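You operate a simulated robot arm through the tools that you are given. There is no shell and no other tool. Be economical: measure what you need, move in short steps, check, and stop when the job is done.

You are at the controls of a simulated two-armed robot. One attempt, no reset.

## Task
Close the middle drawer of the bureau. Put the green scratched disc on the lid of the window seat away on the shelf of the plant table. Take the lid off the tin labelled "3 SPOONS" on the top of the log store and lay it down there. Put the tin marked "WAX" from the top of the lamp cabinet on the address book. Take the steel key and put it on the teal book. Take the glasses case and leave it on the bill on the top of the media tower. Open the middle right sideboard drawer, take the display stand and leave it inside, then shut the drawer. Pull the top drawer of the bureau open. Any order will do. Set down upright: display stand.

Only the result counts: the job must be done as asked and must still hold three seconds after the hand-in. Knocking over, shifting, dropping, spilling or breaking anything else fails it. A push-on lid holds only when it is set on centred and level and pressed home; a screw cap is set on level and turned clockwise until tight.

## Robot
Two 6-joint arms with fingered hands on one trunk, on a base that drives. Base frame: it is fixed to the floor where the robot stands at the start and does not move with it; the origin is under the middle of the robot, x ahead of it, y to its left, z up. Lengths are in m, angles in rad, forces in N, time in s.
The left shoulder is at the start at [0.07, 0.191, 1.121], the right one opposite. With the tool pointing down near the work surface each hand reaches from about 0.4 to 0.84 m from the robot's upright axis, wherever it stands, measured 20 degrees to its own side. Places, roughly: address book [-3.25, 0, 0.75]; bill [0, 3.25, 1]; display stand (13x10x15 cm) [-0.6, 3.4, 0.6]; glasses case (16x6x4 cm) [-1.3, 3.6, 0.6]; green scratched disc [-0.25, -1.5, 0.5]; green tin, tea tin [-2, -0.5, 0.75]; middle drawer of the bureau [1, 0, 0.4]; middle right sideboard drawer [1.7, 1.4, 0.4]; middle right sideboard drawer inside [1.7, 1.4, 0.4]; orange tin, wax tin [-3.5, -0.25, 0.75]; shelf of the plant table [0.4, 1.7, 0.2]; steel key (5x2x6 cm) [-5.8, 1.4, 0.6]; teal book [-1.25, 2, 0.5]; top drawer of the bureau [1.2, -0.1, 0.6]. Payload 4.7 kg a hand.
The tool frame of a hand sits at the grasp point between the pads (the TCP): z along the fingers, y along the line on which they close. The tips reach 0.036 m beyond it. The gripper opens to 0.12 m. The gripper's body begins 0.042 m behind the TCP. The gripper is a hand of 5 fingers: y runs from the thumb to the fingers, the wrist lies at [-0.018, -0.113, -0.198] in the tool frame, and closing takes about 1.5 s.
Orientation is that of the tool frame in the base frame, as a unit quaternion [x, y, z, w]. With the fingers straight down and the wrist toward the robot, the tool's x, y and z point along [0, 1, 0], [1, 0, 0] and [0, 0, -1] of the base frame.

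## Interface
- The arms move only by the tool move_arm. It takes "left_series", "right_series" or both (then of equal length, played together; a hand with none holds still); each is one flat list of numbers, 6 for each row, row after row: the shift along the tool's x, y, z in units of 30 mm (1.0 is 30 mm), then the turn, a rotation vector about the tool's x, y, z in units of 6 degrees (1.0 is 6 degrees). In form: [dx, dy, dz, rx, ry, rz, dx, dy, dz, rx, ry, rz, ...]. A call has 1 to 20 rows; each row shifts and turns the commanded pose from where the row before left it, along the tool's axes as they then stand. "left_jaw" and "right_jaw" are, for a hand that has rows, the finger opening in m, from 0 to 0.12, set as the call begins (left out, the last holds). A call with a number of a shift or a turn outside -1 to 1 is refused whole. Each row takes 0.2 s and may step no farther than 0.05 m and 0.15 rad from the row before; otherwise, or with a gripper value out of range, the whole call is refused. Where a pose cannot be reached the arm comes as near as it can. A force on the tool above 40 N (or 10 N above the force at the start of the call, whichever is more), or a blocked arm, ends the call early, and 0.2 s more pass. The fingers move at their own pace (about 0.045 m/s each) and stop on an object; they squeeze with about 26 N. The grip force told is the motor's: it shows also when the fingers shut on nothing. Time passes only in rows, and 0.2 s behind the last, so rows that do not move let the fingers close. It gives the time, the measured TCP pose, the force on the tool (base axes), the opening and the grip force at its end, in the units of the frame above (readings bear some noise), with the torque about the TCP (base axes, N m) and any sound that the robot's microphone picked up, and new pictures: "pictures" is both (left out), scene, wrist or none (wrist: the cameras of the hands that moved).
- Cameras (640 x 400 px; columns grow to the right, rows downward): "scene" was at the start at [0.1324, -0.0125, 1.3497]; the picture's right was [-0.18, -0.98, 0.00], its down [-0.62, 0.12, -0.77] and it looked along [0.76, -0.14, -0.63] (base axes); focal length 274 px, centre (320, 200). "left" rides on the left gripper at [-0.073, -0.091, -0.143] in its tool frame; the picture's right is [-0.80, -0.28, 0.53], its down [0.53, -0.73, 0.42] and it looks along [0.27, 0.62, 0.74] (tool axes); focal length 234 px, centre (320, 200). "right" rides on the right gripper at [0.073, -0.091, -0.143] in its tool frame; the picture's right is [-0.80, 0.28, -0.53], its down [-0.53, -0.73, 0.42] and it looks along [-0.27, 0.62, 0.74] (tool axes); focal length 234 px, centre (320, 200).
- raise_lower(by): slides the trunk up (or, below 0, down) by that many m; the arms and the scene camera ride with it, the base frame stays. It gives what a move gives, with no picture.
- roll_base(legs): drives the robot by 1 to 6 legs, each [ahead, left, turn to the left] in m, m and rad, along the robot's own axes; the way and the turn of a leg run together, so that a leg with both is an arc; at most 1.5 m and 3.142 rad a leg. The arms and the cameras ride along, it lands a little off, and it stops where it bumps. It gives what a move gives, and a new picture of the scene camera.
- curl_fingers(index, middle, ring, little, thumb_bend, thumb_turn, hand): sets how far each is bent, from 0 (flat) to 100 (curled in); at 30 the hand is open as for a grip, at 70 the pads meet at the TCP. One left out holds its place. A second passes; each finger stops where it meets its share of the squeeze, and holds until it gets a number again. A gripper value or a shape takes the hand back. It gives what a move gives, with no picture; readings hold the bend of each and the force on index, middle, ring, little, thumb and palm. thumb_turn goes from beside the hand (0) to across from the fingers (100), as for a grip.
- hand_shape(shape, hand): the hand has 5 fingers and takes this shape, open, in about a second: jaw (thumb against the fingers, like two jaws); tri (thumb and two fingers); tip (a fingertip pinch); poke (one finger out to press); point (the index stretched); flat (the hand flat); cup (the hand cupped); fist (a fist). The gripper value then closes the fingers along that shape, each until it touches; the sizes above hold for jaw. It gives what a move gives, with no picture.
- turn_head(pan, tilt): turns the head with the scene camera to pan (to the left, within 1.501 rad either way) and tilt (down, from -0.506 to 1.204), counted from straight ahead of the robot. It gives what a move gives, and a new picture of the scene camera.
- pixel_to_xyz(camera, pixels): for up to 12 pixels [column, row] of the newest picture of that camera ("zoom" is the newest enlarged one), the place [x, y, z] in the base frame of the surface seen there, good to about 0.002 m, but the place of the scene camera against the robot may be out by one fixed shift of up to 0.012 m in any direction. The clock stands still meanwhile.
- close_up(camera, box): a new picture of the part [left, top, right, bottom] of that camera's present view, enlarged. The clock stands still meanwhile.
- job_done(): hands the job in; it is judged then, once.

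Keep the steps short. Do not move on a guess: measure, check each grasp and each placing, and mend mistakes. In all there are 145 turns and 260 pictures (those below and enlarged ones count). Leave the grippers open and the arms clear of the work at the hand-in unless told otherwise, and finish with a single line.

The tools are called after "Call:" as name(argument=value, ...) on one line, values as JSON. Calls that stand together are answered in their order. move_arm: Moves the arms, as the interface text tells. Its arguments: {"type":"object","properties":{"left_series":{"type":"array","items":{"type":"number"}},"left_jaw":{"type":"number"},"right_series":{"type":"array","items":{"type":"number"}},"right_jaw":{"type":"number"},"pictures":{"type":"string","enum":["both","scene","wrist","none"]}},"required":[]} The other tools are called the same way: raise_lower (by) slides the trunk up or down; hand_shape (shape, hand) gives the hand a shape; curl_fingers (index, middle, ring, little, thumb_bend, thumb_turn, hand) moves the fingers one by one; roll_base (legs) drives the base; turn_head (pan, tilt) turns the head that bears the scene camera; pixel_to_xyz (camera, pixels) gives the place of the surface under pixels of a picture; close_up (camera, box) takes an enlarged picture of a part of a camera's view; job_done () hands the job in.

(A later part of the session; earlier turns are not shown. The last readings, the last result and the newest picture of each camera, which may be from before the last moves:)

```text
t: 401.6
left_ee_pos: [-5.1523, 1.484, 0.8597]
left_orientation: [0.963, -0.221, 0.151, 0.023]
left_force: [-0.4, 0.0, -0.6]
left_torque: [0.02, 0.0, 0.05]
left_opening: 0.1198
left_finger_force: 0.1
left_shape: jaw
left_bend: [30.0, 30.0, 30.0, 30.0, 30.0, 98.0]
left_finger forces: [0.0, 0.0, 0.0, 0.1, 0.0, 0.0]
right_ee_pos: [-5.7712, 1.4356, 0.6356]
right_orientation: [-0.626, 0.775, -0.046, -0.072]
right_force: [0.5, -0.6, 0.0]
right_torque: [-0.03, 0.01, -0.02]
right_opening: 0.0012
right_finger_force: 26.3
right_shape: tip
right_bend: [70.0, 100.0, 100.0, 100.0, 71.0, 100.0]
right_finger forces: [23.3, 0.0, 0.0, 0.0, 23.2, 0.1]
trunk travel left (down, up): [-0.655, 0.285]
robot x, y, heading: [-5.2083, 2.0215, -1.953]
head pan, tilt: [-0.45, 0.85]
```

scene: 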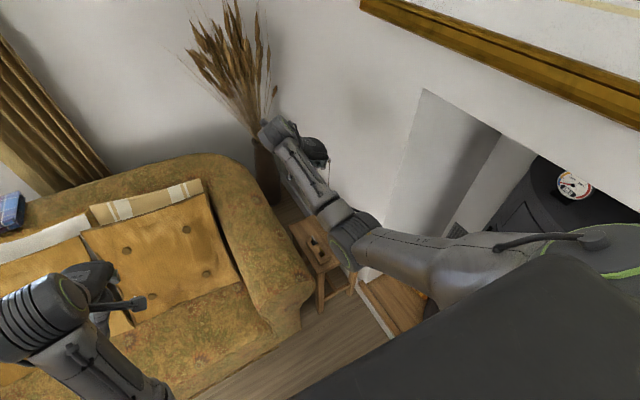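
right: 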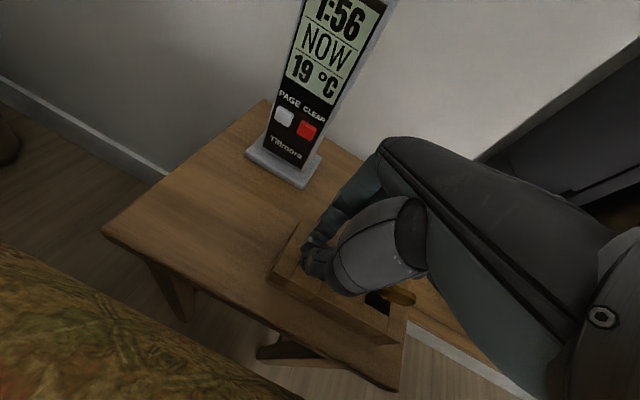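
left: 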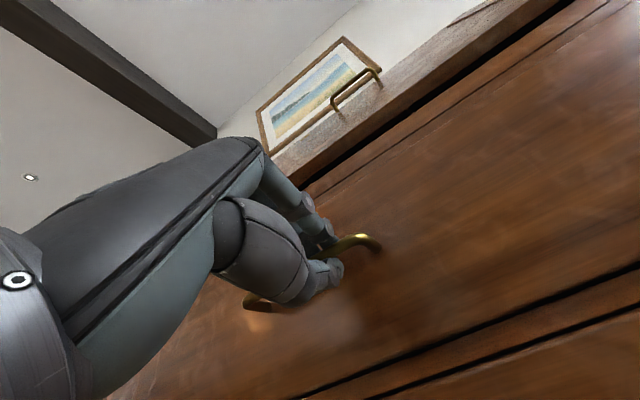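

The steel key is pinched (23 N on both fingertips). I lift it, raise the trunk and drive back east to the teal book on the chest.

Call:
move_arm(right_series=[0.17, 0, -1, 0, 0, 0, 0.17, 0, -1, 0, 0, 0, 0.17, 0, -1, 0, 0, 0, 0.17, 0, -1, 0, 0, 0, 0.17, 0, -0.9, 0, 0, 0], pictures="wrist")

Call:
raise_lower(by=0.28)

Call:
roll_base(legs=[[-0.15, 0, 0], [0, 0, 1.953], [1.2, 0.35, 0], [1.4, 0.02, 0], [0.6, -0.2, 0]])

Call:
turn_head(pan=-0.4, tilt=0.8)

```text
t: 402.8
left_ee_pos: [-5.1531, 1.4853, 0.8607]
left_orientation: [0.963, -0.221, 0.151, 0.024]
left_force: [0.4, 0.2, 0.6]
left_torque: [0.01, 0.01, -0.03]
left_opening: 0.1199
left_finger_force: 0.0
left_shape: jaw
left_bend: [30.0, 30.0, 30.0, 30.0, 30.0, 98.0]
left_finger forces: [0.0, 0.0, 0.0, 0.0, 0.1, 0.0]
right_ee_pos: [-5.7671, 1.4332, 0.7847]
right_orientation: [-0.624, 0.777, -0.045, -0.072]
right_force: [0.3, 1.0, -0.3]
right_torque: [0.0, -0.02, -0.03]
right_opening: 0.0009
right_finger_force: 26.0
right_shape: tip
right_bend: [70.0, 100.0, 100.0, 100.0, 71.0, 100.0]
right_finger forces: [23.3, 0.1, 0.0, 0.0, 23.0, 0.0]
trunk travel left (down, up): [-0.655, 0.285]
robot x, y, heading: [-5.2117, 2.0194, -1.95]
head pan, tilt: [-0.45, 0.85]
```

right: 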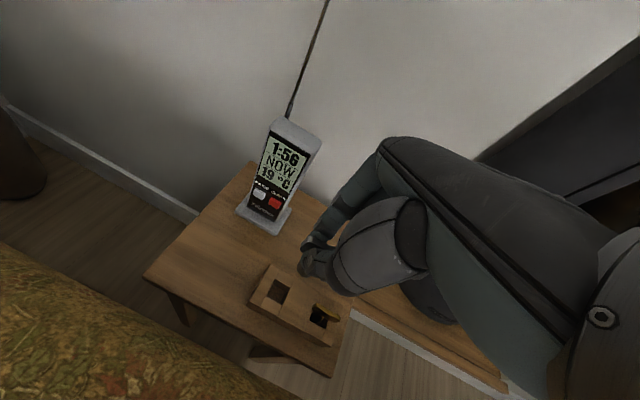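

```text
t: 405.6
left_ee_pos: [-5.1518, 1.4855, 1.1396]
left_orientation: [0.963, -0.22, 0.151, 0.022]
left_force: [-0.5, 0.3, -0.6]
left_torque: [-0.01, 0.0, 0.02]
left_opening: 0.1201
left_finger_force: 0.1
left_shape: jaw
left_bend: [30.0, 30.0, 30.0, 30.0, 30.0, 98.0]
left_finger forces: [0.0, 0.0, 0.0, 0.0, 0.0, 0.0]
right_ee_pos: [-5.7679, 1.433, 1.0645]
right_orientation: [-0.626, 0.775, -0.045, -0.072]
right_force: [0.1, -1.1, -0.8]
right_torque: [0.03, -0.01, 0.04]
right_opening: 0.0012
right_finger_force: 26.0
right_shape: tip
right_bend: [70.0, 100.0, 100.0, 100.0, 71.0, 100.0]
right_finger forces: [23.2, 0.0, 0.1, 0.0, 23.2, 0.0]
trunk travel left (down, up): [-0.935, 0.005]
robot x, y, heading: [-5.211, 2.0216, -1.955]
head pan, tilt: [-0.45, 0.85]
```

```text
t: 406.9
left_ee_pos: [-5.1103, 1.591, 1.1396]
left_orientation: [0.964, -0.219, 0.152, 0.024]
left_force: [0.3, 0.2, -0.3]
left_torque: [-0.01, 0.04, -0.04]
left_opening: 0.1199
left_finger_force: 0.1
left_shape: jaw
left_bend: [30.0, 30.0, 30.0, 30.0, 30.0, 98.0]
left_finger forces: [0.0, 0.1, 0.1, 0.0, 0.0, 0.0]
right_ee_pos: [-5.7255, 1.537, 1.0653]
right_orientation: [-0.626, 0.775, -0.045, -0.071]
right_force: [0.9, 0.8, -0.3]
right_torque: [0.0, -0.05, -0.01]
right_opening: 0.001
right_finger_force: 25.7
right_shape: tip
right_bend: [70.0, 100.0, 100.0, 100.0, 71.0, 100.0]
right_finger forces: [23.2, 0.1, 0.0, 0.0, 23.3, 0.0]
trunk travel left (down, up): [-0.935, 0.005]
robot x, y, heading: [-5.1676, 2.13, -1.953]
head pan, tilt: [-0.45, 0.85]
stopped in leg 1: the robot was blocked; the commanded pose is now the measured one
```

scene: 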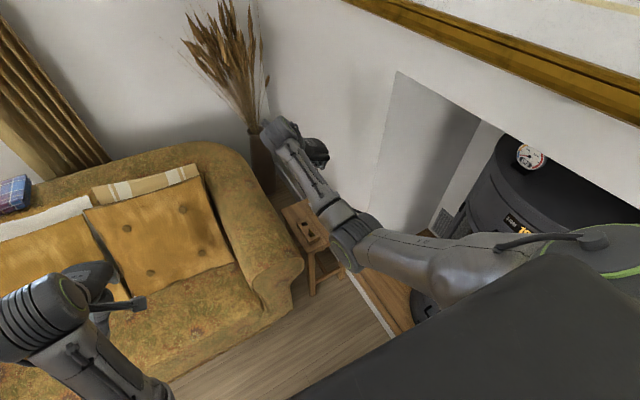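

```text
t: 407.5
left_ee_pos: [-5.1099, 1.5924, 1.1404]
left_orientation: [0.963, -0.22, 0.152, 0.025]
left_force: [0.0, -1.8, -0.6]
left_torque: [0.0, 0.03, 0.0]
left_opening: 0.12
left_finger_force: 0.1
left_shape: jaw
left_bend: [30.0, 30.0, 30.0, 30.0, 30.0, 98.0]
left_finger forces: [0.0, 0.0, 0.0, 0.0, 0.1, 0.1]
right_ee_pos: [-5.7251, 1.5382, 1.0646]
right_orientation: [-0.626, 0.775, -0.046, -0.071]
right_force: [0.4, 1.2, 0.0]
right_torque: [0.0, -0.02, 0.0]
right_opening: 0.0011
right_finger_force: 25.8
right_shape: tip
right_bend: [70.0, 100.0, 100.0, 100.0, 71.0, 100.0]
right_finger forces: [23.2, 0.0, 0.0, 0.0, 23.2, 0.1]
trunk travel left (down, up): [-0.935, 0.005]
robot x, y, heading: [-5.1649, 2.1263, -1.949]
head pan, tilt: [-0.4, 0.799]
```

scene: 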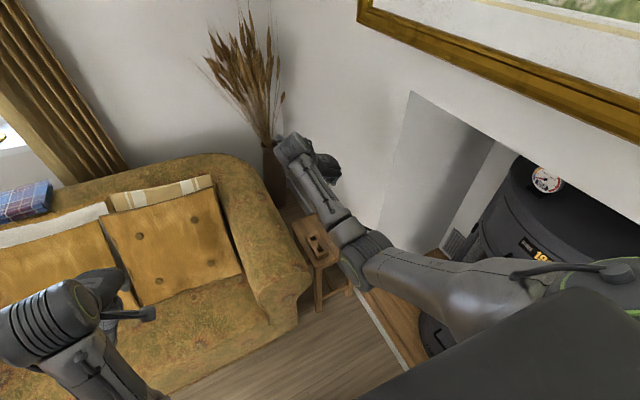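

The key is out of its holder. Something behind blocked the base; I step away left, turn in place and drive east.

Call:
roll_base(legs=[[0.05, 0.1, 0], [0, 0, 1.95], [1.2, 0.42, 0], [1.4, 0.05, 0], [0.55, -0.2, 0]])

Call:
close_up(camera="right", box=[0, 0, 640, 400])

Call:
turn_head(pan=-0.35, tilt=0.8)

```text
t: 428.9
left_ee_pos: [-1.4706, 2.5889, 1.1395]
left_orientation: [0.721, 0.676, 0.104, -0.112]
left_force: [-0.3, -1.0, -0.1]
left_torque: [-0.05, -0.02, 0.0]
left_opening: 0.1198
left_finger_force: 0.0
left_shape: jaw
left_bend: [30.0, 30.0, 30.0, 30.0, 30.0, 98.0]
left_finger forces: [0.0, 0.0, 0.1, 0.0, 0.1, 0.0]
right_ee_pos: [-1.1887, 2.0386, 1.0651]
right_orientation: [0.993, 0.087, 0.085, 0.003]
right_force: [-0.8, 0.5, 0.1]
right_torque: [0.0, 0.0, 0.0]
right_opening: 0.0008
right_finger_force: 26.1
right_shape: tip
right_bend: [70.0, 100.0, 100.0, 100.0, 71.0, 100.0]
right_finger forces: [22.9, 0.0, 0.0, 0.1, 22.9, 0.1]
trunk travel left (down, up): [-0.935, 0.005]
robot x, y, heading: [-1.9435, 2.3311, 0.009]
head pan, tilt: [-0.4, 0.799]
```

scene: 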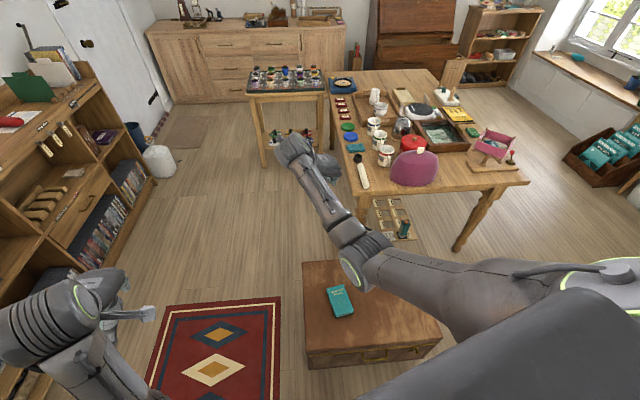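

```text
1.00 times, centred on (320, 200) of right
```

zoom: 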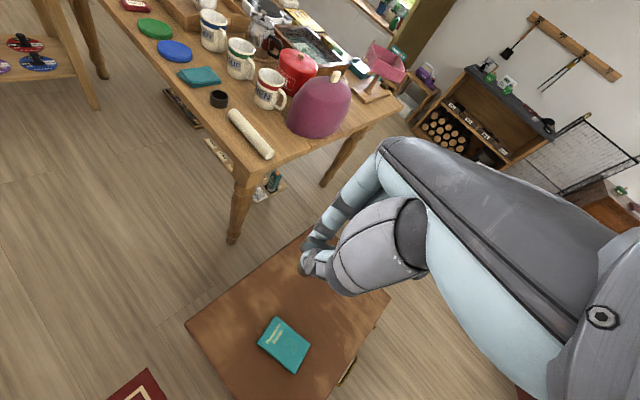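

```text
t: 429.6
left_ee_pos: [-1.469, 2.5882, 1.1395]
left_orientation: [0.721, 0.676, 0.103, -0.112]
left_force: [-0.1, -0.6, -1.0]
left_torque: [-0.04, -0.04, -0.04]
left_opening: 0.1199
left_finger_force: 0.1
left_shape: jaw
left_bend: [30.0, 30.0, 30.0, 30.0, 30.0, 98.0]
left_finger forces: [0.1, 0.0, 0.0, 0.0, 0.1, 0.0]
right_ee_pos: [-1.1884, 2.0396, 1.0636]
right_orientation: [0.993, 0.086, 0.085, 0.002]
right_force: [-0.1, 0.0, -0.9]
right_torque: [0.0, 0.0, 0.0]
right_opening: 0.001
right_finger_force: 25.8
right_shape: tip
right_bend: [70.0, 100.0, 100.0, 100.0, 71.0, 100.0]
right_finger forces: [22.9, 0.0, 0.0, 0.1, 22.9, 0.0]
trunk travel left (down, up): [-0.935, 0.005]
robot x, y, heading: [-1.9458, 2.3351, 0.009]
head pan, tilt: [-0.351, 0.799]
```

scene: 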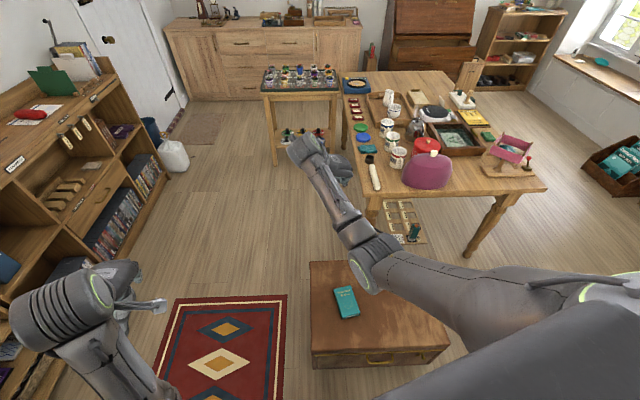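

The teal book is visible. Measure it.

Call:
pixel_to_xyz(camera="zoom", pixels=[[284, 344], [272, 322], [262, 345], [306, 345], [293, 368], [240, 330]])

```text
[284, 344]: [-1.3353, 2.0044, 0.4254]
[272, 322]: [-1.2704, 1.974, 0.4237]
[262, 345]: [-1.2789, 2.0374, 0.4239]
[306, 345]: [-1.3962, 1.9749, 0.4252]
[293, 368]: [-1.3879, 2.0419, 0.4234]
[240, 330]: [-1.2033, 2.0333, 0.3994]
```

Book centre (-1.335,2.006), top z 0.4245. I shift the base, lower, set the key down at its centre, open, and rise to check.

Call:
roll_base(legs=[[-0.147, -0.033, 0]])

Call:
raise_lower(by=-0.4)

Call:
raise_lower(by=-0.135)

Call:
close_up(camera="right", box=[160, 180, 400, 380])

```text
t: 430.9
left_ee_pos: [-1.6143, 2.5551, 1.1384]
left_orientation: [0.721, 0.676, 0.102, -0.113]
left_force: [1.2, 0.2, -1.2]
left_torque: [0.03, 0.06, -0.02]
left_opening: 0.12
left_finger_force: 0.0
left_shape: jaw
left_bend: [30.0, 30.0, 30.0, 30.0, 30.0, 98.0]
left_finger forces: [0.0, 0.0, 0.1, 0.0, 0.1, 0.0]
right_ee_pos: [-1.3336, 2.0059, 1.0622]
right_orientation: [0.993, 0.086, 0.083, 0.002]
right_force: [0.4, -0.7, 0.3]
right_torque: [-0.04, 0.04, -0.02]
right_opening: 0.0012
right_finger_force: 26.1
right_shape: tip
right_bend: [70.0, 100.0, 100.0, 100.0, 71.0, 100.0]
right_finger forces: [22.9, 0.0, 0.1, 0.0, 22.9, 0.0]
trunk travel left (down, up): [-0.935, 0.005]
robot x, y, heading: [-2.0948, 2.2975, 0.011]
head pan, tilt: [-0.351, 0.799]
```

scene: 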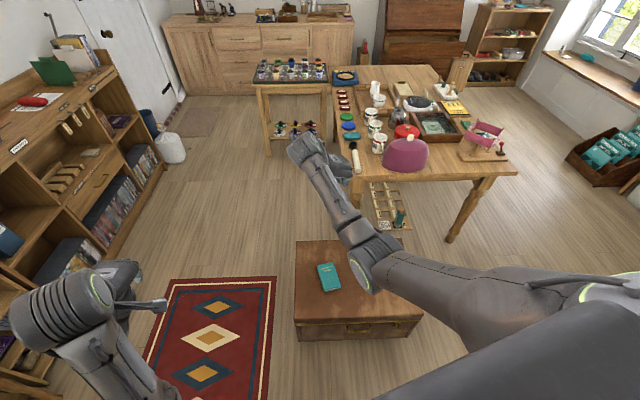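

```text
t: 434.8
left_ee_pos: [-1.6176, 2.5557, 0.7405]
left_orientation: [0.72, 0.677, 0.103, -0.114]
left_force: [-0.3, 0.2, 0.3]
left_torque: [0.02, -0.01, 0.01]
left_opening: 0.1198
left_finger_force: 0.1
left_shape: jaw
left_bend: [30.0, 30.0, 30.0, 30.0, 30.0, 98.0]
left_finger forces: [0.0, 0.0, 0.0, 0.0, 0.0, 0.0]
right_ee_pos: [-1.3373, 2.0057, 0.6643]
right_orientation: [0.993, 0.087, 0.085, 0.001]
right_force: [-0.1, -0.3, 0.1]
right_torque: [-0.02, -0.01, -0.02]
right_opening: 0.0011
right_finger_force: 26.4
right_shape: tip
right_bend: [70.0, 100.0, 100.0, 100.0, 71.0, 100.0]
right_finger forces: [23.0, 0.0, 0.0, 0.1, 22.9, 0.1]
trunk travel left (down, up): [-0.535, 0.405]
robot x, y, heading: [-2.0902, 2.3009, 0.01]
head pan, tilt: [-0.351, 0.799]
```

```text
t: 436.4
left_ee_pos: [-1.6185, 2.5543, 0.606]
left_orientation: [0.721, 0.676, 0.103, -0.112]
left_force: [0.5, -0.6, 0.3]
left_torque: [0.02, 0.01, -0.02]
left_opening: 0.1198
left_finger_force: 0.1
left_shape: jaw
left_bend: [30.0, 30.0, 30.0, 30.0, 30.0, 98.0]
left_finger forces: [0.1, 0.1, 0.1, 0.1, 0.1, 0.1]
right_ee_pos: [-1.3353, 2.0065, 0.5309]
right_orientation: [0.993, 0.086, 0.085, 0.001]
right_force: [-0.4, 0.2, -0.5]
right_torque: [0.02, 0.02, -0.01]
right_opening: 0.0011
right_finger_force: 25.8
right_shape: tip
right_bend: [70.0, 100.0, 100.0, 100.0, 71.0, 100.0]
right_finger forces: [22.9, 0.0, 0.0, 0.0, 22.9, 0.0]
trunk travel left (down, up): [-0.4, 0.54]
robot x, y, heading: [-2.0925, 2.3017, 0.006]
head pan, tilt: [-0.351, 0.799]
```

```text
2.00 times, centred on (280, 280) of right
```

zoom: 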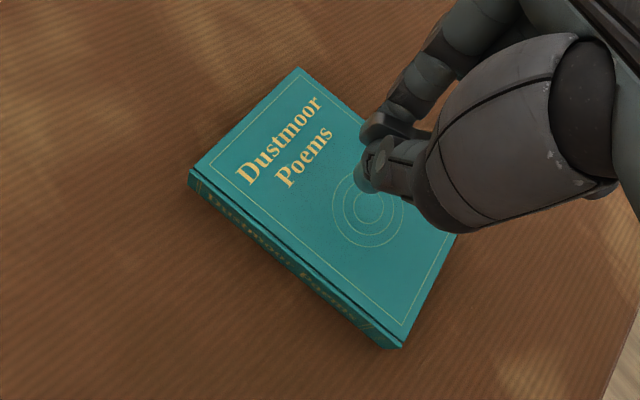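

The hand is over the book. I lower ~3.3 cm to contact, open, and rise.

Call:
move_arm(right_series=[-0.05, 0, 0.3, 0, 0, 0, -0.05, 0, 0.3, 0, 0, 0, -0.05, 0, 0.3, 0, 0, 0, -0.02, 0, 0.12, 0, 0, 0], pictures="none")

Call:
move_arm(right_series=[0, 0, 0, 0, 0, 0, 0, 0, 0, 0, 0, 0, 0, 0, 0, 0, 0, 0, 0, 0, 0, 0, 0, 0, 0, 0, 0, 0, 0, 0, 0, 0, 0, 0, 0, 0, 0, 0, 0, 0, 0, 0, 0.15, 0, -0.9, 0, 0, 0, 0.15, 0, -0.9, 0, 0, 0, 0.15, 0, -0.9, 0, 0, 0, 0.15, 0, -0.9, 0, 0, 0], right_jaw=0.07, pictures="wrist")

Call:
close_up(camera="right", box=[160, 180, 400, 380])

```text
t: 437.4
left_ee_pos: [-1.6174, 2.5549, 0.6044]
left_orientation: [0.72, 0.677, 0.103, -0.112]
left_force: [0.0, -0.3, 0.2]
left_torque: [-0.02, 0.04, 0.02]
left_opening: 0.1198
left_finger_force: 0.0
left_shape: jaw
left_bend: [30.0, 30.0, 30.0, 30.0, 30.0, 98.0]
left_finger forces: [0.1, 0.0, 0.0, 0.1, 0.1, 0.0]
right_ee_pos: [-1.3375, 2.0044, 0.4987]
right_orientation: [0.993, 0.087, 0.085, 0.002]
right_force: [-1.0, -0.1, -0.5]
right_torque: [0.01, -0.01, 0.01]
right_opening: 0.0011
right_finger_force: 26.5
right_shape: tip
right_bend: [70.0, 100.0, 100.0, 100.0, 71.0, 100.0]
right_finger forces: [22.8, 0.2, 0.1, 0.1, 22.9, 0.0]
trunk travel left (down, up): [-0.4, 0.54]
robot x, y, heading: [-2.0929, 2.2969, 0.006]
head pan, tilt: [-0.351, 0.799]
```

```text
t: 439.8
left_ee_pos: [-1.6178, 2.5547, 0.6047]
left_orientation: [0.721, 0.676, 0.103, -0.113]
left_force: [0.5, 0.0, -0.4]
left_torque: [0.02, 0.0, 0.02]
left_opening: 0.1199
left_finger_force: 0.1
left_shape: jaw
left_bend: [30.0, 30.0, 30.0, 30.0, 30.0, 98.0]
left_finger forces: [0.0, 0.0, 0.1, 0.0, 0.0, 0.0]
right_ee_pos: [-1.3377, 2.0066, 0.608]
right_orientation: [0.993, 0.087, 0.085, 0.002]
right_force: [-0.7, 0.5, 0.5]
right_torque: [0.03, -0.02, 0.02]
right_opening: 0.0698
right_finger_force: 0.0
right_shape: tip
right_bend: [73.0, 98.0, 99.0, 99.0, 67.0, 100.0]
right_finger forces: [0.0, 0.1, 0.1, 0.0, 0.1, 0.1]
trunk travel left (down, up): [-0.4, 0.54]
robot x, y, heading: [-2.093, 2.298, 0.006]
head pan, tilt: [-0.351, 0.799]
```

right: 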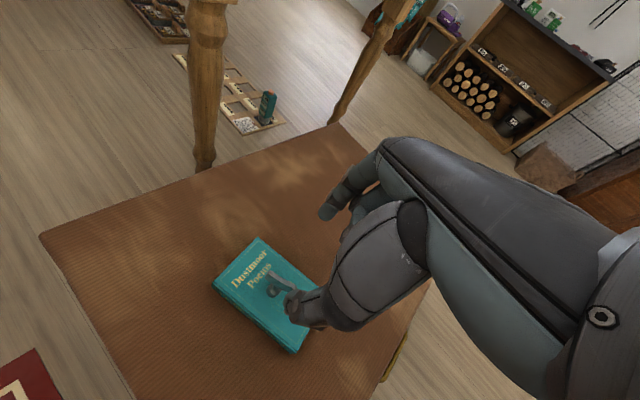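

```text
2.00 times, centred on (280, 280) of right
```

zoom: 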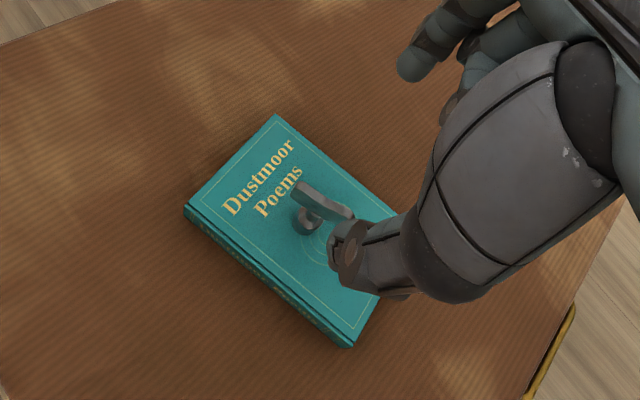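

The steel key is on the teal book. Next the wax tin: I raise the trunk, restore the jaw shape, turn south and drive between the chest and armchair to the lamp cabinet.

Call:
raise_lower(by=0.4)

Call:
hand_shape(hand="right", shape="jaw")

Call:
raise_lower(by=0.13)

Call:
roll_base(legs=[[0, 0, -1.806], [0.74, 0.23, 0], [0.745, 0.23, 0], [0.178, -0.766, 0]])

Call:
turn_head(pan=-0.4, tilt=0.7)

Call:
close_up(camera="right", box=[0, 0, 640, 400])

```text
t: 443.6
left_ee_pos: [-1.6173, 2.5543, 1.0045]
left_orientation: [0.721, 0.676, 0.103, -0.112]
left_force: [0.2, -0.3, 0.5]
left_torque: [0.0, 0.0, -0.01]
left_opening: 0.1197
left_finger_force: 0.0
left_shape: jaw
left_bend: [30.0, 30.0, 30.0, 30.0, 30.0, 98.0]
left_finger forces: [0.0, 0.1, 0.0, 0.1, 0.0, 0.0]
right_ee_pos: [-1.338, 2.0063, 1.0082]
right_orientation: [0.993, 0.087, 0.084, 0.002]
right_force: [0.6, -1.2, 0.4]
right_torque: [0.0, 0.0, -0.01]
right_opening: 0.0697
right_finger_force: 0.1
right_shape: tip
right_bend: [73.0, 98.0, 99.0, 99.0, 67.0, 100.0]
right_finger forces: [0.0, 0.0, 0.0, 0.0, 0.1, 0.0]
trunk travel left (down, up): [-0.8, 0.14]
robot x, y, heading: [-2.0923, 2.2998, 0.006]
head pan, tilt: [-0.351, 0.799]
```

```text
t: 444.5
left_ee_pos: [-1.6174, 2.5547, 1.0059]
left_orientation: [0.721, 0.675, 0.104, -0.112]
left_force: [0.1, 0.7, -0.1]
left_torque: [0.0, 0.0, -0.02]
left_opening: 0.1201
left_finger_force: 0.2
left_shape: jaw
left_bend: [30.0, 30.0, 30.0, 30.0, 30.0, 98.0]
left_finger forces: [0.0, 0.0, 0.1, 0.1, 0.1, 0.1]
right_ee_pos: [-1.3368, 2.0082, 1.0086]
right_orientation: [0.993, 0.087, 0.085, 0.002]
right_force: [-0.1, 0.6, -1.0]
right_torque: [-0.05, -0.01, 0.01]
right_opening: 0.12
right_finger_force: 0.0
right_shape: jaw
right_bend: [30.0, 30.0, 30.0, 30.0, 30.0, 98.0]
right_finger forces: [0.0, 0.1, 0.0, 0.0, 0.1, 0.0]
trunk travel left (down, up): [-0.8, 0.14]
robot x, y, heading: [-2.0923, 2.2971, 0.008]
head pan, tilt: [-0.351, 0.799]
```

```text
t: 446.1
left_ee_pos: [-1.618, 2.5546, 1.1352]
left_orientation: [0.72, 0.677, 0.103, -0.112]
left_force: [-0.2, 0.4, -0.1]
left_torque: [0.0, -0.02, 0.02]
left_opening: 0.1199
left_finger_force: 0.0
left_shape: jaw
left_bend: [30.0, 30.0, 30.0, 30.0, 30.0, 98.0]
left_finger forces: [0.0, 0.0, 0.0, 0.1, 0.1, 0.1]
right_ee_pos: [-1.3366, 2.0067, 1.137]
right_orientation: [0.993, 0.086, 0.085, 0.003]
right_force: [0.4, 0.1, -0.4]
right_torque: [0.02, 0.04, 0.01]
right_opening: 0.1198
right_finger_force: 0.1
right_shape: jaw
right_bend: [30.0, 30.0, 30.0, 30.0, 30.0, 98.0]
right_finger forces: [0.0, 0.1, 0.1, 0.0, 0.0, 0.0]
trunk travel left (down, up): [-0.93, 0.01]
robot x, y, heading: [-2.0903, 2.2994, 0.004]
head pan, tilt: [-0.351, 0.799]
```

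```text
t: 461.0
left_ee_pos: [-2.3759, 0.1761, 1.1339]
left_orientation: [0.965, -0.214, 0.151, 0.021]
left_force: [-0.4, 0.0, -0.4]
left_torque: [0.01, -0.01, 0.0]
left_opening: 0.12
left_finger_force: 0.1
left_shape: jaw
left_bend: [30.0, 30.0, 30.0, 30.0, 30.0, 98.0]
left_finger forces: [0.0, 0.0, 0.0, 0.1, 0.1, 0.0]
right_ee_pos: [-2.9862, 0.1126, 1.1383]
right_orientation: [-0.632, 0.77, -0.045, -0.07]
right_force: [0.1, -0.7, 0.3]
right_torque: [0.0, -0.04, 0.01]
right_opening: 0.12
right_finger_force: 0.1
right_shape: jaw
right_bend: [30.0, 30.0, 30.0, 30.0, 30.0, 98.0]
right_finger forces: [0.0, 0.0, 0.0, 0.0, 0.0, 0.0]
trunk travel left (down, up): [-0.93, 0.01]
robot x, y, heading: [-2.4396, 0.7106, -1.933]
head pan, tilt: [-0.351, 0.799]
stopped in leg 4: the robot was blocked; the commanded pose is now the measured one
```

scene: 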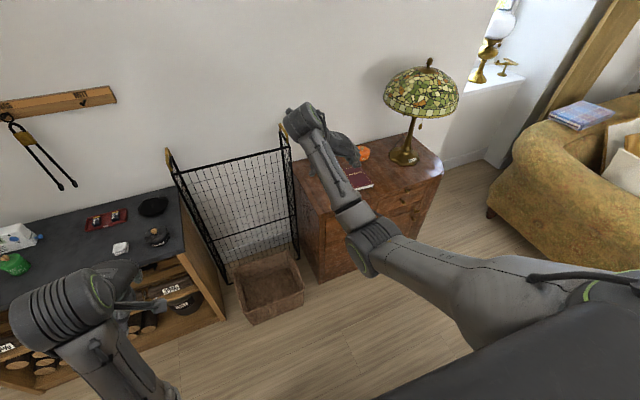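

```text
t: 461.7
left_ee_pos: [-2.3775, 0.1778, 1.1349]
left_orientation: [0.965, -0.213, 0.152, 0.022]
left_force: [0.1, -0.3, 0.0]
left_torque: [-0.01, -0.02, -0.02]
left_opening: 0.1199
left_finger_force: 0.0
left_shape: jaw
left_bend: [30.0, 30.0, 30.0, 30.0, 30.0, 98.0]
left_finger forces: [0.0, 0.1, 0.1, 0.0, 0.1, 0.0]
right_ee_pos: [-2.9885, 0.114, 1.1377]
right_orientation: [-0.632, 0.77, -0.048, -0.071]
right_force: [-1.0, -0.5, -1.4]
right_torque: [0.01, -0.03, 0.05]
right_opening: 0.1201
right_finger_force: 0.0
right_shape: jaw
right_bend: [30.0, 30.0, 30.0, 30.0, 30.0, 98.0]
right_finger forces: [0.1, 0.0, 0.0, 0.0, 0.0, 0.0]
trunk travel left (down, up): [-0.93, 0.01]
robot x, y, heading: [-2.4404, 0.7129, -1.938]
head pan, tilt: [-0.4, 0.7]
```

scene: 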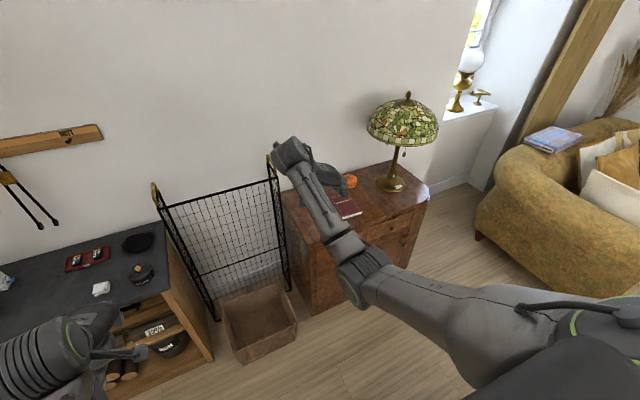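

```text
1.00 times, centred on (320, 200) of right
```

zoom: 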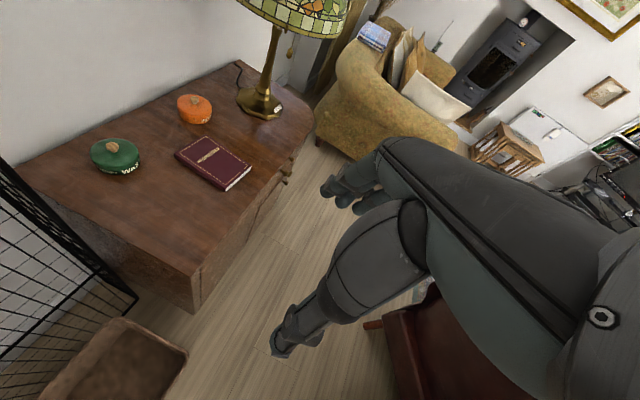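

I see a green tin (115,155) and an orange tin (193,108) plus the address book (213,162). I read the labels and measure.

Call:
close_up(camera="right", box=[70, 70, 270, 195])

Call:
pixel_to_xyz(camera="zoom", pixels=[[140, 250], [145, 300], [395, 115], [400, 150], [455, 295], [370, 270], [530, 320], [470, 235], [440, 350], [340, 380], [110, 290], [190, 290]])

```text
3.20 times, centred on (170, 132) of right
```

zoom: 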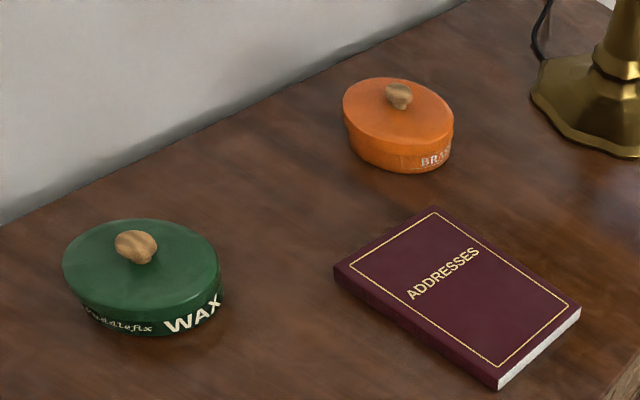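

```text
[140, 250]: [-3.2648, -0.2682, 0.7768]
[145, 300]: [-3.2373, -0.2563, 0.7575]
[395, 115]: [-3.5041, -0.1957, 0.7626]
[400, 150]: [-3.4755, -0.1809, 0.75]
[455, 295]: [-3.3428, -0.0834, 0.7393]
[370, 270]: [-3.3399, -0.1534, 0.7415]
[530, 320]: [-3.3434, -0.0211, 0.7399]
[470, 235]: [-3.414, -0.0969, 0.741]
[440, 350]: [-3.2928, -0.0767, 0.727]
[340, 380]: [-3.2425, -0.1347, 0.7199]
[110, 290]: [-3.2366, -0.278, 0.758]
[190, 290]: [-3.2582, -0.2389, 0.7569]
```

WAX is the green tin at (-3.26,-0.262), top 0.758; address book centre (-3.345,-0.083), top 0.740. I bring the right hand over the tin and lower it by the arm to 11 cm above.

Call:
roll_base(legs=[[0.445, -0.117, 0]])

Call:
move_arm(right_series=[-0.17, 0, 0.98, 0, 0, 0, -0.17, 0, 0.98, 0, 0, 0, -0.17, 0, 0.98, 0, 0, 0, -0.17, 0, 0.98, 0, 0, 0, -0.17, 0, 0.98, 0, 0, 0, -0.17, 0, 0.98, 0, 0, 0, -0.17, 0, 0.98, 0, 0, 0, -0.17, 0, 0.98, 0, 0, 0, -0.17, 0, 0.98, 0, 0, 0], pictures="wrist")

```text
t: 464.4
left_ee_pos: [-2.6549, -0.1904, 1.1353]
left_orientation: [0.963, -0.221, 0.151, 0.024]
left_force: [0.6, 0.2, -0.4]
left_torque: [-0.05, 0.01, -0.03]
left_opening: 0.1198
left_finger_force: 0.0
left_shape: jaw
left_bend: [30.0, 30.0, 30.0, 30.0, 30.0, 98.0]
left_finger forces: [0.0, 0.0, 0.0, 0.1, 0.0, 0.0]
right_ee_pos: [-3.2665, -0.2426, 1.1392]
right_orientation: [-0.626, 0.775, -0.046, -0.071]
right_force: [1.2, 0.0, -0.5]
right_torque: [-0.06, -0.02, -0.02]
right_opening: 0.12
right_finger_force: 0.1
right_shape: jaw
right_bend: [30.0, 30.0, 30.0, 30.0, 30.0, 98.0]
right_finger forces: [0.1, 0.0, 0.1, 0.0, 0.0, 0.0]
trunk travel left (down, up): [-0.93, 0.01]
robot x, y, heading: [-2.7143, 0.3448, -1.943]
head pan, tilt: [-0.4, 0.7]
```

scene: 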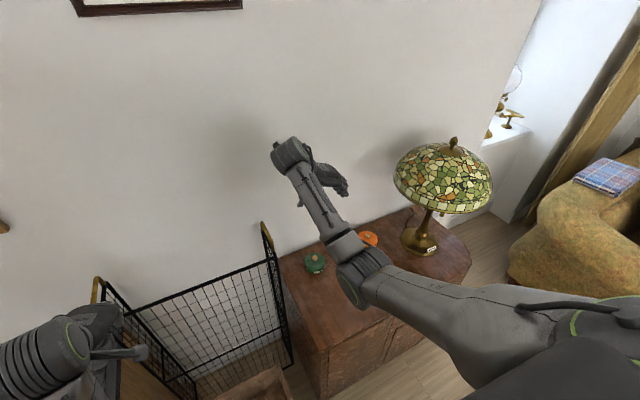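

```text
t: 466.4
left_ee_pos: [-2.6546, -0.1903, 1.1334]
left_orientation: [0.963, -0.222, 0.151, 0.023]
left_force: [0.7, 0.1, 0.2]
left_torque: [0.02, -0.02, 0.02]
left_opening: 0.1201
left_finger_force: 0.0
left_shape: jaw
left_bend: [30.0, 30.0, 30.0, 30.0, 30.0, 98.0]
left_finger forces: [0.0, 0.0, 0.1, 0.0, 0.1, 0.1]
right_ee_pos: [-3.2721, -0.242, 0.8695]
right_orientation: [-0.625, 0.776, -0.047, -0.072]
right_force: [-0.9, -0.5, -0.3]
right_torque: [0.02, 0.02, -0.01]
right_opening: 0.12
right_finger_force: 0.0
right_shape: jaw
right_bend: [30.0, 30.0, 30.0, 30.0, 30.0, 98.0]
right_finger forces: [0.0, 0.1, 0.1, 0.0, 0.0, 0.0]
trunk travel left (down, up): [-0.93, 0.01]
robot x, y, heading: [-2.7137, 0.3457, -1.951]
head pan, tilt: [-0.4, 0.7]
```

right: 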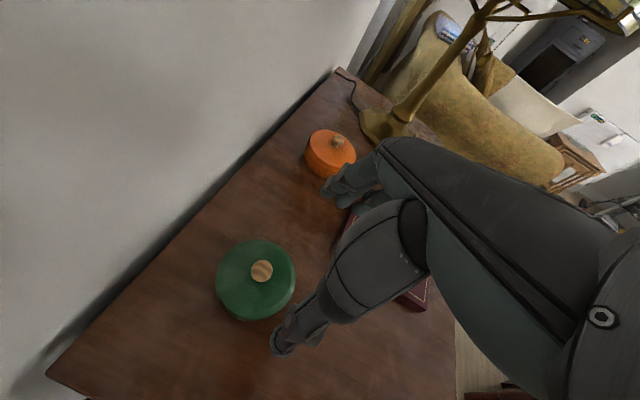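

Call:
pixel_to_xyz(camera="right", pixels=[[262, 271], [222, 285], [292, 268], [252, 244], [258, 312], [230, 350], [420, 297], [357, 215], [405, 305]])

```text
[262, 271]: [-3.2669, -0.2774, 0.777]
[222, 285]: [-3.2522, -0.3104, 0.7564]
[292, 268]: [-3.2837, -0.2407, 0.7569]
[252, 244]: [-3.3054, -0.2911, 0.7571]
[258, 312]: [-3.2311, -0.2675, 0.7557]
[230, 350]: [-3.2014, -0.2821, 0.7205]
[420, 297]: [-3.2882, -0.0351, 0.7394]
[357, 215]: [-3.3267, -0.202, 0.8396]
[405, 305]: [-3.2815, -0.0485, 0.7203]
```

Tin centre (-3.268,-0.277), 8.5 cm wide, bottom 0.7205. I lower around it, grip, and lift 8 cm.

Call:
move_arm(right_series=[0.49, -0.45, 0.2, 0, 0, 0, 0, 0, 0.885, 0, 0, 0, 0, 0, 0.885, 0, 0, 0, 0, 0, 0.885, 0, 0, 0, 0, 0, 0.885, 0, 0, 0], pictures="none")

Call:
move_arm(right_series=[0, 0, 0, 0, 0, 0, 0, 0, 0, 0, 0, 0, 0, 0, 0, 0, 0, 0, 0, 0, 0, 0, 0, 0, 0, 0, 0, 0, 0, 0, 0, 0, 0, 0, 0, 0], right_jaw=0.05, pictures="none")

Call:
move_arm(right_series=[0.15, 0, -0.876, 0, 0, 0, 0.15, 0, -0.876, 0, 0, 0, 0.15, 0, -0.876, 0, 0, 0], pictures="wrist")

```text
t: 467.6
left_ee_pos: [-2.6544, -0.1923, 1.1338]
left_orientation: [0.963, -0.22, 0.152, 0.024]
left_force: [0.7, -0.6, 0.5]
left_torque: [-0.02, -0.02, 0.02]
left_opening: 0.1201
left_finger_force: 0.1
left_shape: jaw
left_bend: [30.0, 30.0, 30.0, 30.0, 30.0, 98.0]
left_finger forces: [0.0, 0.0, 0.1, 0.0, 0.0, 0.1]
right_ee_pos: [-3.257, -0.2384, 0.8017]
right_orientation: [-0.626, 0.775, -0.046, -0.071]
right_force: [-0.3, -0.1, -0.4]
right_torque: [0.04, 0.01, -0.02]
right_opening: 0.1201
right_finger_force: 0.0
right_shape: jaw
right_bend: [30.0, 30.0, 30.0, 30.0, 30.0, 98.0]
right_finger forces: [0.1, 0.0, 0.0, 0.1, 0.0, 0.0]
right hand out of reach, approached as far as the arm can: row 3, 4, 5
trunk travel left (down, up): [-0.93, 0.01]
robot x, y, heading: [-2.7128, 0.342, -1.951]
head pan, tilt: [-0.4, 0.7]
```

```text
t: 469.0
left_ee_pos: [-2.6556, -0.1904, 1.1348]
left_orientation: [0.963, -0.221, 0.152, 0.023]
left_force: [0.0, 0.4, -0.1]
left_torque: [0.01, 0.0, 0.01]
left_opening: 0.1199
left_finger_force: 0.1
left_shape: jaw
left_bend: [30.0, 30.0, 30.0, 30.0, 30.0, 98.0]
left_finger forces: [0.1, 0.1, 0.0, 0.0, 0.1, 0.0]
right_ee_pos: [-3.2565, -0.2377, 0.8007]
right_orientation: [-0.625, 0.776, -0.046, -0.071]
right_force: [-0.3, -0.4, 0.3]
right_torque: [0.0, 0.01, 0.0]
right_opening: 0.0503
right_finger_force: 0.0
right_shape: jaw
right_bend: [74.0, 48.0, 46.0, 43.0, 72.0, 100.0]
right_finger forces: [0.0, 0.0, 0.0, 0.0, 0.0, 0.0]
trunk travel left (down, up): [-0.93, 0.01]
robot x, y, heading: [-2.7081, 0.3474, -1.953]
head pan, tilt: [-0.4, 0.7]
```

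```text
t: 469.8
left_ee_pos: [-2.6546, -0.1914, 1.1347]
left_orientation: [0.963, -0.221, 0.151, 0.023]
left_force: [0.3, -0.2, -0.4]
left_torque: [0.03, 0.01, 0.03]
left_opening: 0.1204
left_finger_force: 0.1
left_shape: jaw
left_bend: [30.0, 30.0, 30.0, 30.0, 30.0, 98.0]
left_finger forces: [0.1, 0.0, 0.1, 0.0, 0.1, 0.0]
right_ee_pos: [-3.265, -0.2736, 0.8549]
right_orientation: [-0.625, 0.776, -0.046, -0.07]
right_force: [0.9, 0.4, -0.4]
right_torque: [-0.01, -0.04, -0.02]
right_opening: 0.0505
right_finger_force: 0.0
right_shape: jaw
right_bend: [74.0, 48.0, 46.0, 43.0, 72.0, 100.0]
right_finger forces: [0.1, 0.0, 0.0, 0.0, 0.1, 0.0]
right hand out of reach, approached as far as the arm can: row 1, 2, 3
trunk travel left (down, up): [-0.93, 0.01]
robot x, y, heading: [-2.7132, 0.3462, -1.955]
head pan, tilt: [-0.4, 0.7]
```

right: 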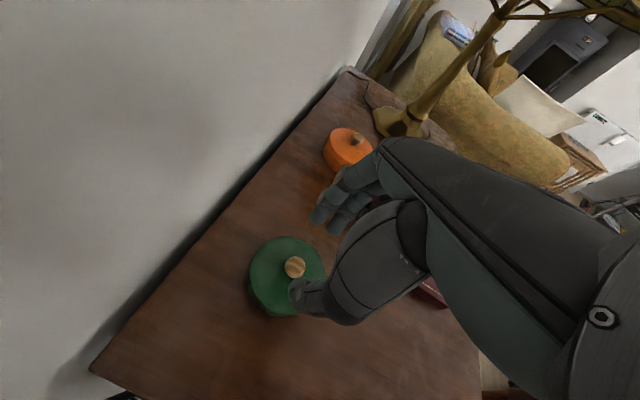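

Out of reach low with the arm; I open, and lower with the trunk instead, then grip and raise with the trunk.

Call:
move_arm(right_series=[0, 0, 0, 0, 0, 0, 0, 0, 0, 0, 0, 0, 0, 0, 0, 0, 0, 0, 0, 0, 0, 0, 0, 0, 0, 0, 0, 0, 0, 0], right_jaw=0.12, pictures="none")

Call:
raise_lower(by=-0.094)

Call:
move_arm(right_series=[0, 0, 0, 0, 0, 0, 0, 0, 0, 0, 0, 0, 0, 0, 0, 0, 0, 0, 0, 0, 0, 0, 0, 0, 0, 0, 0, 0, 0, 0, 0, 0, 0, 0, 0, 0], right_jaw=0.05, pictures="none")

Call:
raise_lower(by=0.08)

Call:
close_up(camera="right", box=[0, 0, 640, 400])

```text
t: 471.0
left_ee_pos: [-2.6544, -0.1904, 1.1341]
left_orientation: [0.963, -0.221, 0.152, 0.024]
left_force: [0.5, 0.6, -0.5]
left_torque: [0.0, 0.03, -0.04]
left_opening: 0.1201
left_finger_force: 0.1
left_shape: jaw
left_bend: [30.0, 30.0, 30.0, 30.0, 30.0, 98.0]
left_finger forces: [0.0, 0.0, 0.0, 0.0, 0.0, 0.0]
right_ee_pos: [-3.2649, -0.2733, 0.8548]
right_orientation: [-0.626, 0.776, -0.046, -0.07]
right_force: [0.0, 0.1, 0.6]
right_torque: [0.01, -0.01, 0.0]
right_opening: 0.1198
right_finger_force: 0.0
right_shape: jaw
right_bend: [30.0, 30.0, 30.0, 30.0, 30.0, 98.0]
right_finger forces: [0.0, 0.1, 0.0, 0.0, 0.0, 0.1]
trunk travel left (down, up): [-0.93, 0.01]
robot x, y, heading: [-2.7092, 0.3456, -1.948]
head pan, tilt: [-0.4, 0.7]
```

```text
t: 472.3
left_ee_pos: [-2.6543, -0.1915, 1.0402]
left_orientation: [0.963, -0.222, 0.151, 0.023]
left_force: [0.6, -0.3, 0.7]
left_torque: [0.0, -0.02, 0.0]
left_opening: 0.1201
left_finger_force: 0.0
left_shape: jaw
left_bend: [30.0, 30.0, 30.0, 30.0, 30.0, 98.0]
left_finger forces: [0.1, 0.0, 0.0, 0.0, 0.0, 0.0]
right_ee_pos: [-3.2648, -0.2744, 0.7606]
right_orientation: [-0.625, 0.776, -0.046, -0.071]
right_force: [-0.1, 0.0, 0.1]
right_torque: [0.05, -0.03, -0.01]
right_opening: 0.1197
right_finger_force: 0.2
right_shape: jaw
right_bend: [30.0, 30.0, 30.0, 30.0, 30.0, 98.0]
right_finger forces: [0.0, 0.0, 0.0, 0.0, 0.1, 0.0]
trunk travel left (down, up): [-0.836, 0.104]
robot x, y, heading: [-2.7151, 0.3468, -1.953]
head pan, tilt: [-0.4, 0.7]
```

```text
t: 473.7
left_ee_pos: [-2.6556, -0.1898, 1.0414]
left_orientation: [0.963, -0.221, 0.151, 0.023]
left_force: [0.5, 0.1, 0.3]
left_torque: [-0.02, -0.01, 0.02]
left_opening: 0.1198
left_finger_force: 0.1
left_shape: jaw
left_bend: [30.0, 30.0, 30.0, 30.0, 30.0, 98.0]
left_finger forces: [0.0, 0.1, 0.0, 0.0, 0.0, 0.0]
right_ee_pos: [-3.264, -0.2742, 0.7623]
right_orientation: [-0.625, 0.776, -0.046, -0.071]
right_force: [0.7, -1.4, -0.8]
right_torque: [-0.03, -0.02, 0.0]
right_opening: 0.0765
right_finger_force: 26.3
right_shape: jaw
right_bend: [27.0, 39.0, 40.0, 40.0, 64.0, 100.0]
right_finger forces: [13.9, 7.7, 0.1, 0.0, 22.5, 0.1]
trunk travel left (down, up): [-0.836, 0.104]
robot x, y, heading: [-2.7148, 0.3469, -1.95]
head pan, tilt: [-0.4, 0.7]
```

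```text
t: 474.9
left_ee_pos: [-2.6559, -0.1908, 1.1205]
left_orientation: [0.963, -0.221, 0.152, 0.023]
left_force: [-0.6, 0.0, -0.1]
left_torque: [0.0, 0.01, -0.01]
left_opening: 0.1202
left_finger_force: 0.1
left_shape: jaw
left_bend: [30.0, 30.0, 30.0, 30.0, 30.0, 98.0]
left_finger forces: [0.0, 0.1, 0.0, 0.0, 0.0, 0.0]
right_ee_pos: [-3.2662, -0.2733, 0.8398]
right_orientation: [-0.626, 0.776, -0.046, -0.071]
right_force: [-0.6, 0.9, -2.9]
right_torque: [-0.01, -0.03, -0.03]
right_opening: 0.0762
right_finger_force: 26.0
right_shape: jaw
right_bend: [27.0, 39.0, 40.0, 40.0, 64.0, 100.0]
right_finger forces: [14.2, 8.1, 0.0, 0.0, 22.5, 0.0]
trunk travel left (down, up): [-0.916, 0.024]
robot x, y, heading: [-2.7132, 0.3406, -1.954]
head pan, tilt: [-0.4, 0.7]
```

```text
1.00 times, centred on (320, 200) of right
```

zoom: 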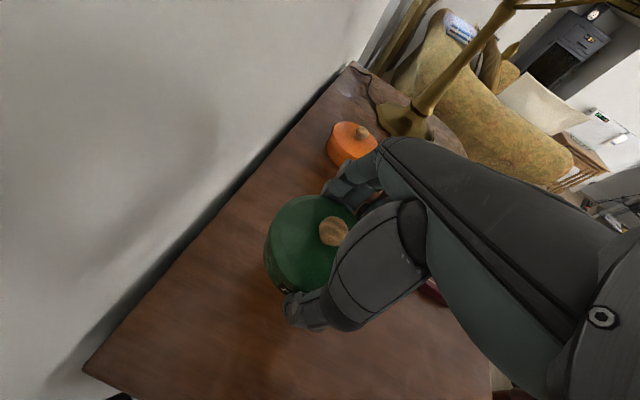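

The whole tin is lifted. I carry it over the address book, lower to contact, release and rise.

Call:
move_arm(right_series=[-0.95, 0.63, -0.15, 0, 0, 0, -0.95, 0.63, -0.15, 0, 0, 0, -0.95, 0.63, -0.15, 0, 0, 0, -0.95, 0.63, -0.15, 0, 0, 0, -0.95, 0.63, -0.15, 0, 0, 0, -0.95, 0.63, -0.15, 0, 0, 0], pictures="wrist")

Call:
raise_lower(by=-0.053)

Call:
close_up(camera="right", box=[0, 0, 640, 400])

```text
t: 476.3
left_ee_pos: [-2.6511, -0.1893, 1.122]
left_orientation: [0.964, -0.221, 0.149, 0.023]
left_force: [0.5, 0.6, 0.9]
left_torque: [0.0, 0.02, -0.01]
left_opening: 0.1199
left_finger_force: 0.1
left_shape: jaw
left_bend: [30.0, 30.0, 30.0, 30.0, 30.0, 98.0]
left_finger forces: [0.1, 0.0, 0.0, 0.1, 0.0, 0.1]
right_ee_pos: [-3.3724, -0.1777, 0.7751]
right_orientation: [-0.627, 0.774, -0.046, -0.077]
right_force: [2.7, -8.3, 26.0]
right_torque: [0.45, 0.27, 0.03]
right_opening: 0.0761
right_finger_force: 26.7
right_shape: jaw
right_bend: [27.0, 39.0, 41.0, 40.0, 65.0, 97.0]
right_finger forces: [14.9, 7.5, 22.4, 0.0, 23.9, 0.0]
right hand out of reach, approached as far as the arm can: row 1, 2, 3, 4, 5, 6
trunk travel left (down, up): [-0.916, 0.024]
robot x, y, heading: [-2.7087, 0.3451, -1.948]
head pan, tilt: [-0.4, 0.7]
heard: snap
```

right: 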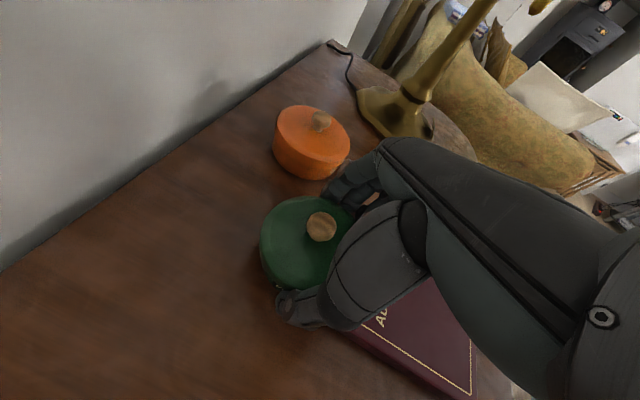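

```text
t: 476.6
left_ee_pos: [-2.6521, -0.1879, 1.1185]
left_orientation: [0.963, -0.22, 0.151, 0.024]
left_force: [0.2, -0.1, 0.6]
left_torque: [0.01, -0.01, -0.03]
left_opening: 0.1199
left_finger_force: 0.1
left_shape: jaw
left_bend: [30.0, 30.0, 30.0, 30.0, 30.0, 98.0]
left_finger forces: [0.0, 0.0, 0.1, 0.0, 0.0, 0.1]
right_ee_pos: [-3.3753, -0.181, 0.7746]
right_orientation: [-0.627, 0.773, -0.047, -0.079]
right_force: [5.1, 1.9, 24.2]
right_torque: [0.89, -0.04, -0.34]
right_opening: 0.0762
right_finger_force: 26.1
right_shape: jaw
right_bend: [27.0, 39.0, 42.0, 40.0, 65.0, 98.0]
right_finger forces: [14.7, 8.2, 19.1, 0.1, 25.4, 0.0]
trunk travel left (down, up): [-0.914, 0.026]
robot x, y, heading: [-2.709, 0.3418, -1.951]
head pan, tilt: [-0.4, 0.7]
stopped: the force on the tool passed its limit (the readings are from after the stop); the commanded pose is now the measured one
```

```text
1.00 times, centred on (320, 200) of right
```

zoom: 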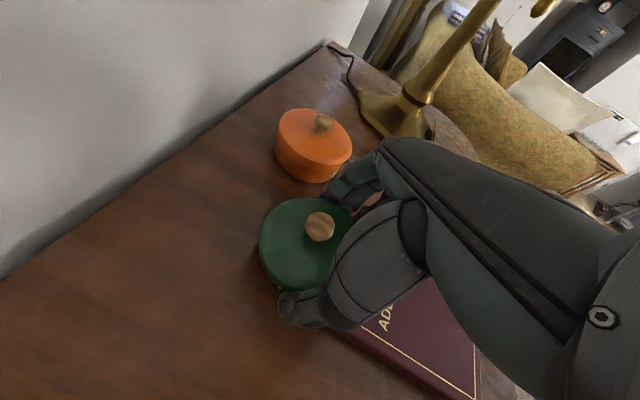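

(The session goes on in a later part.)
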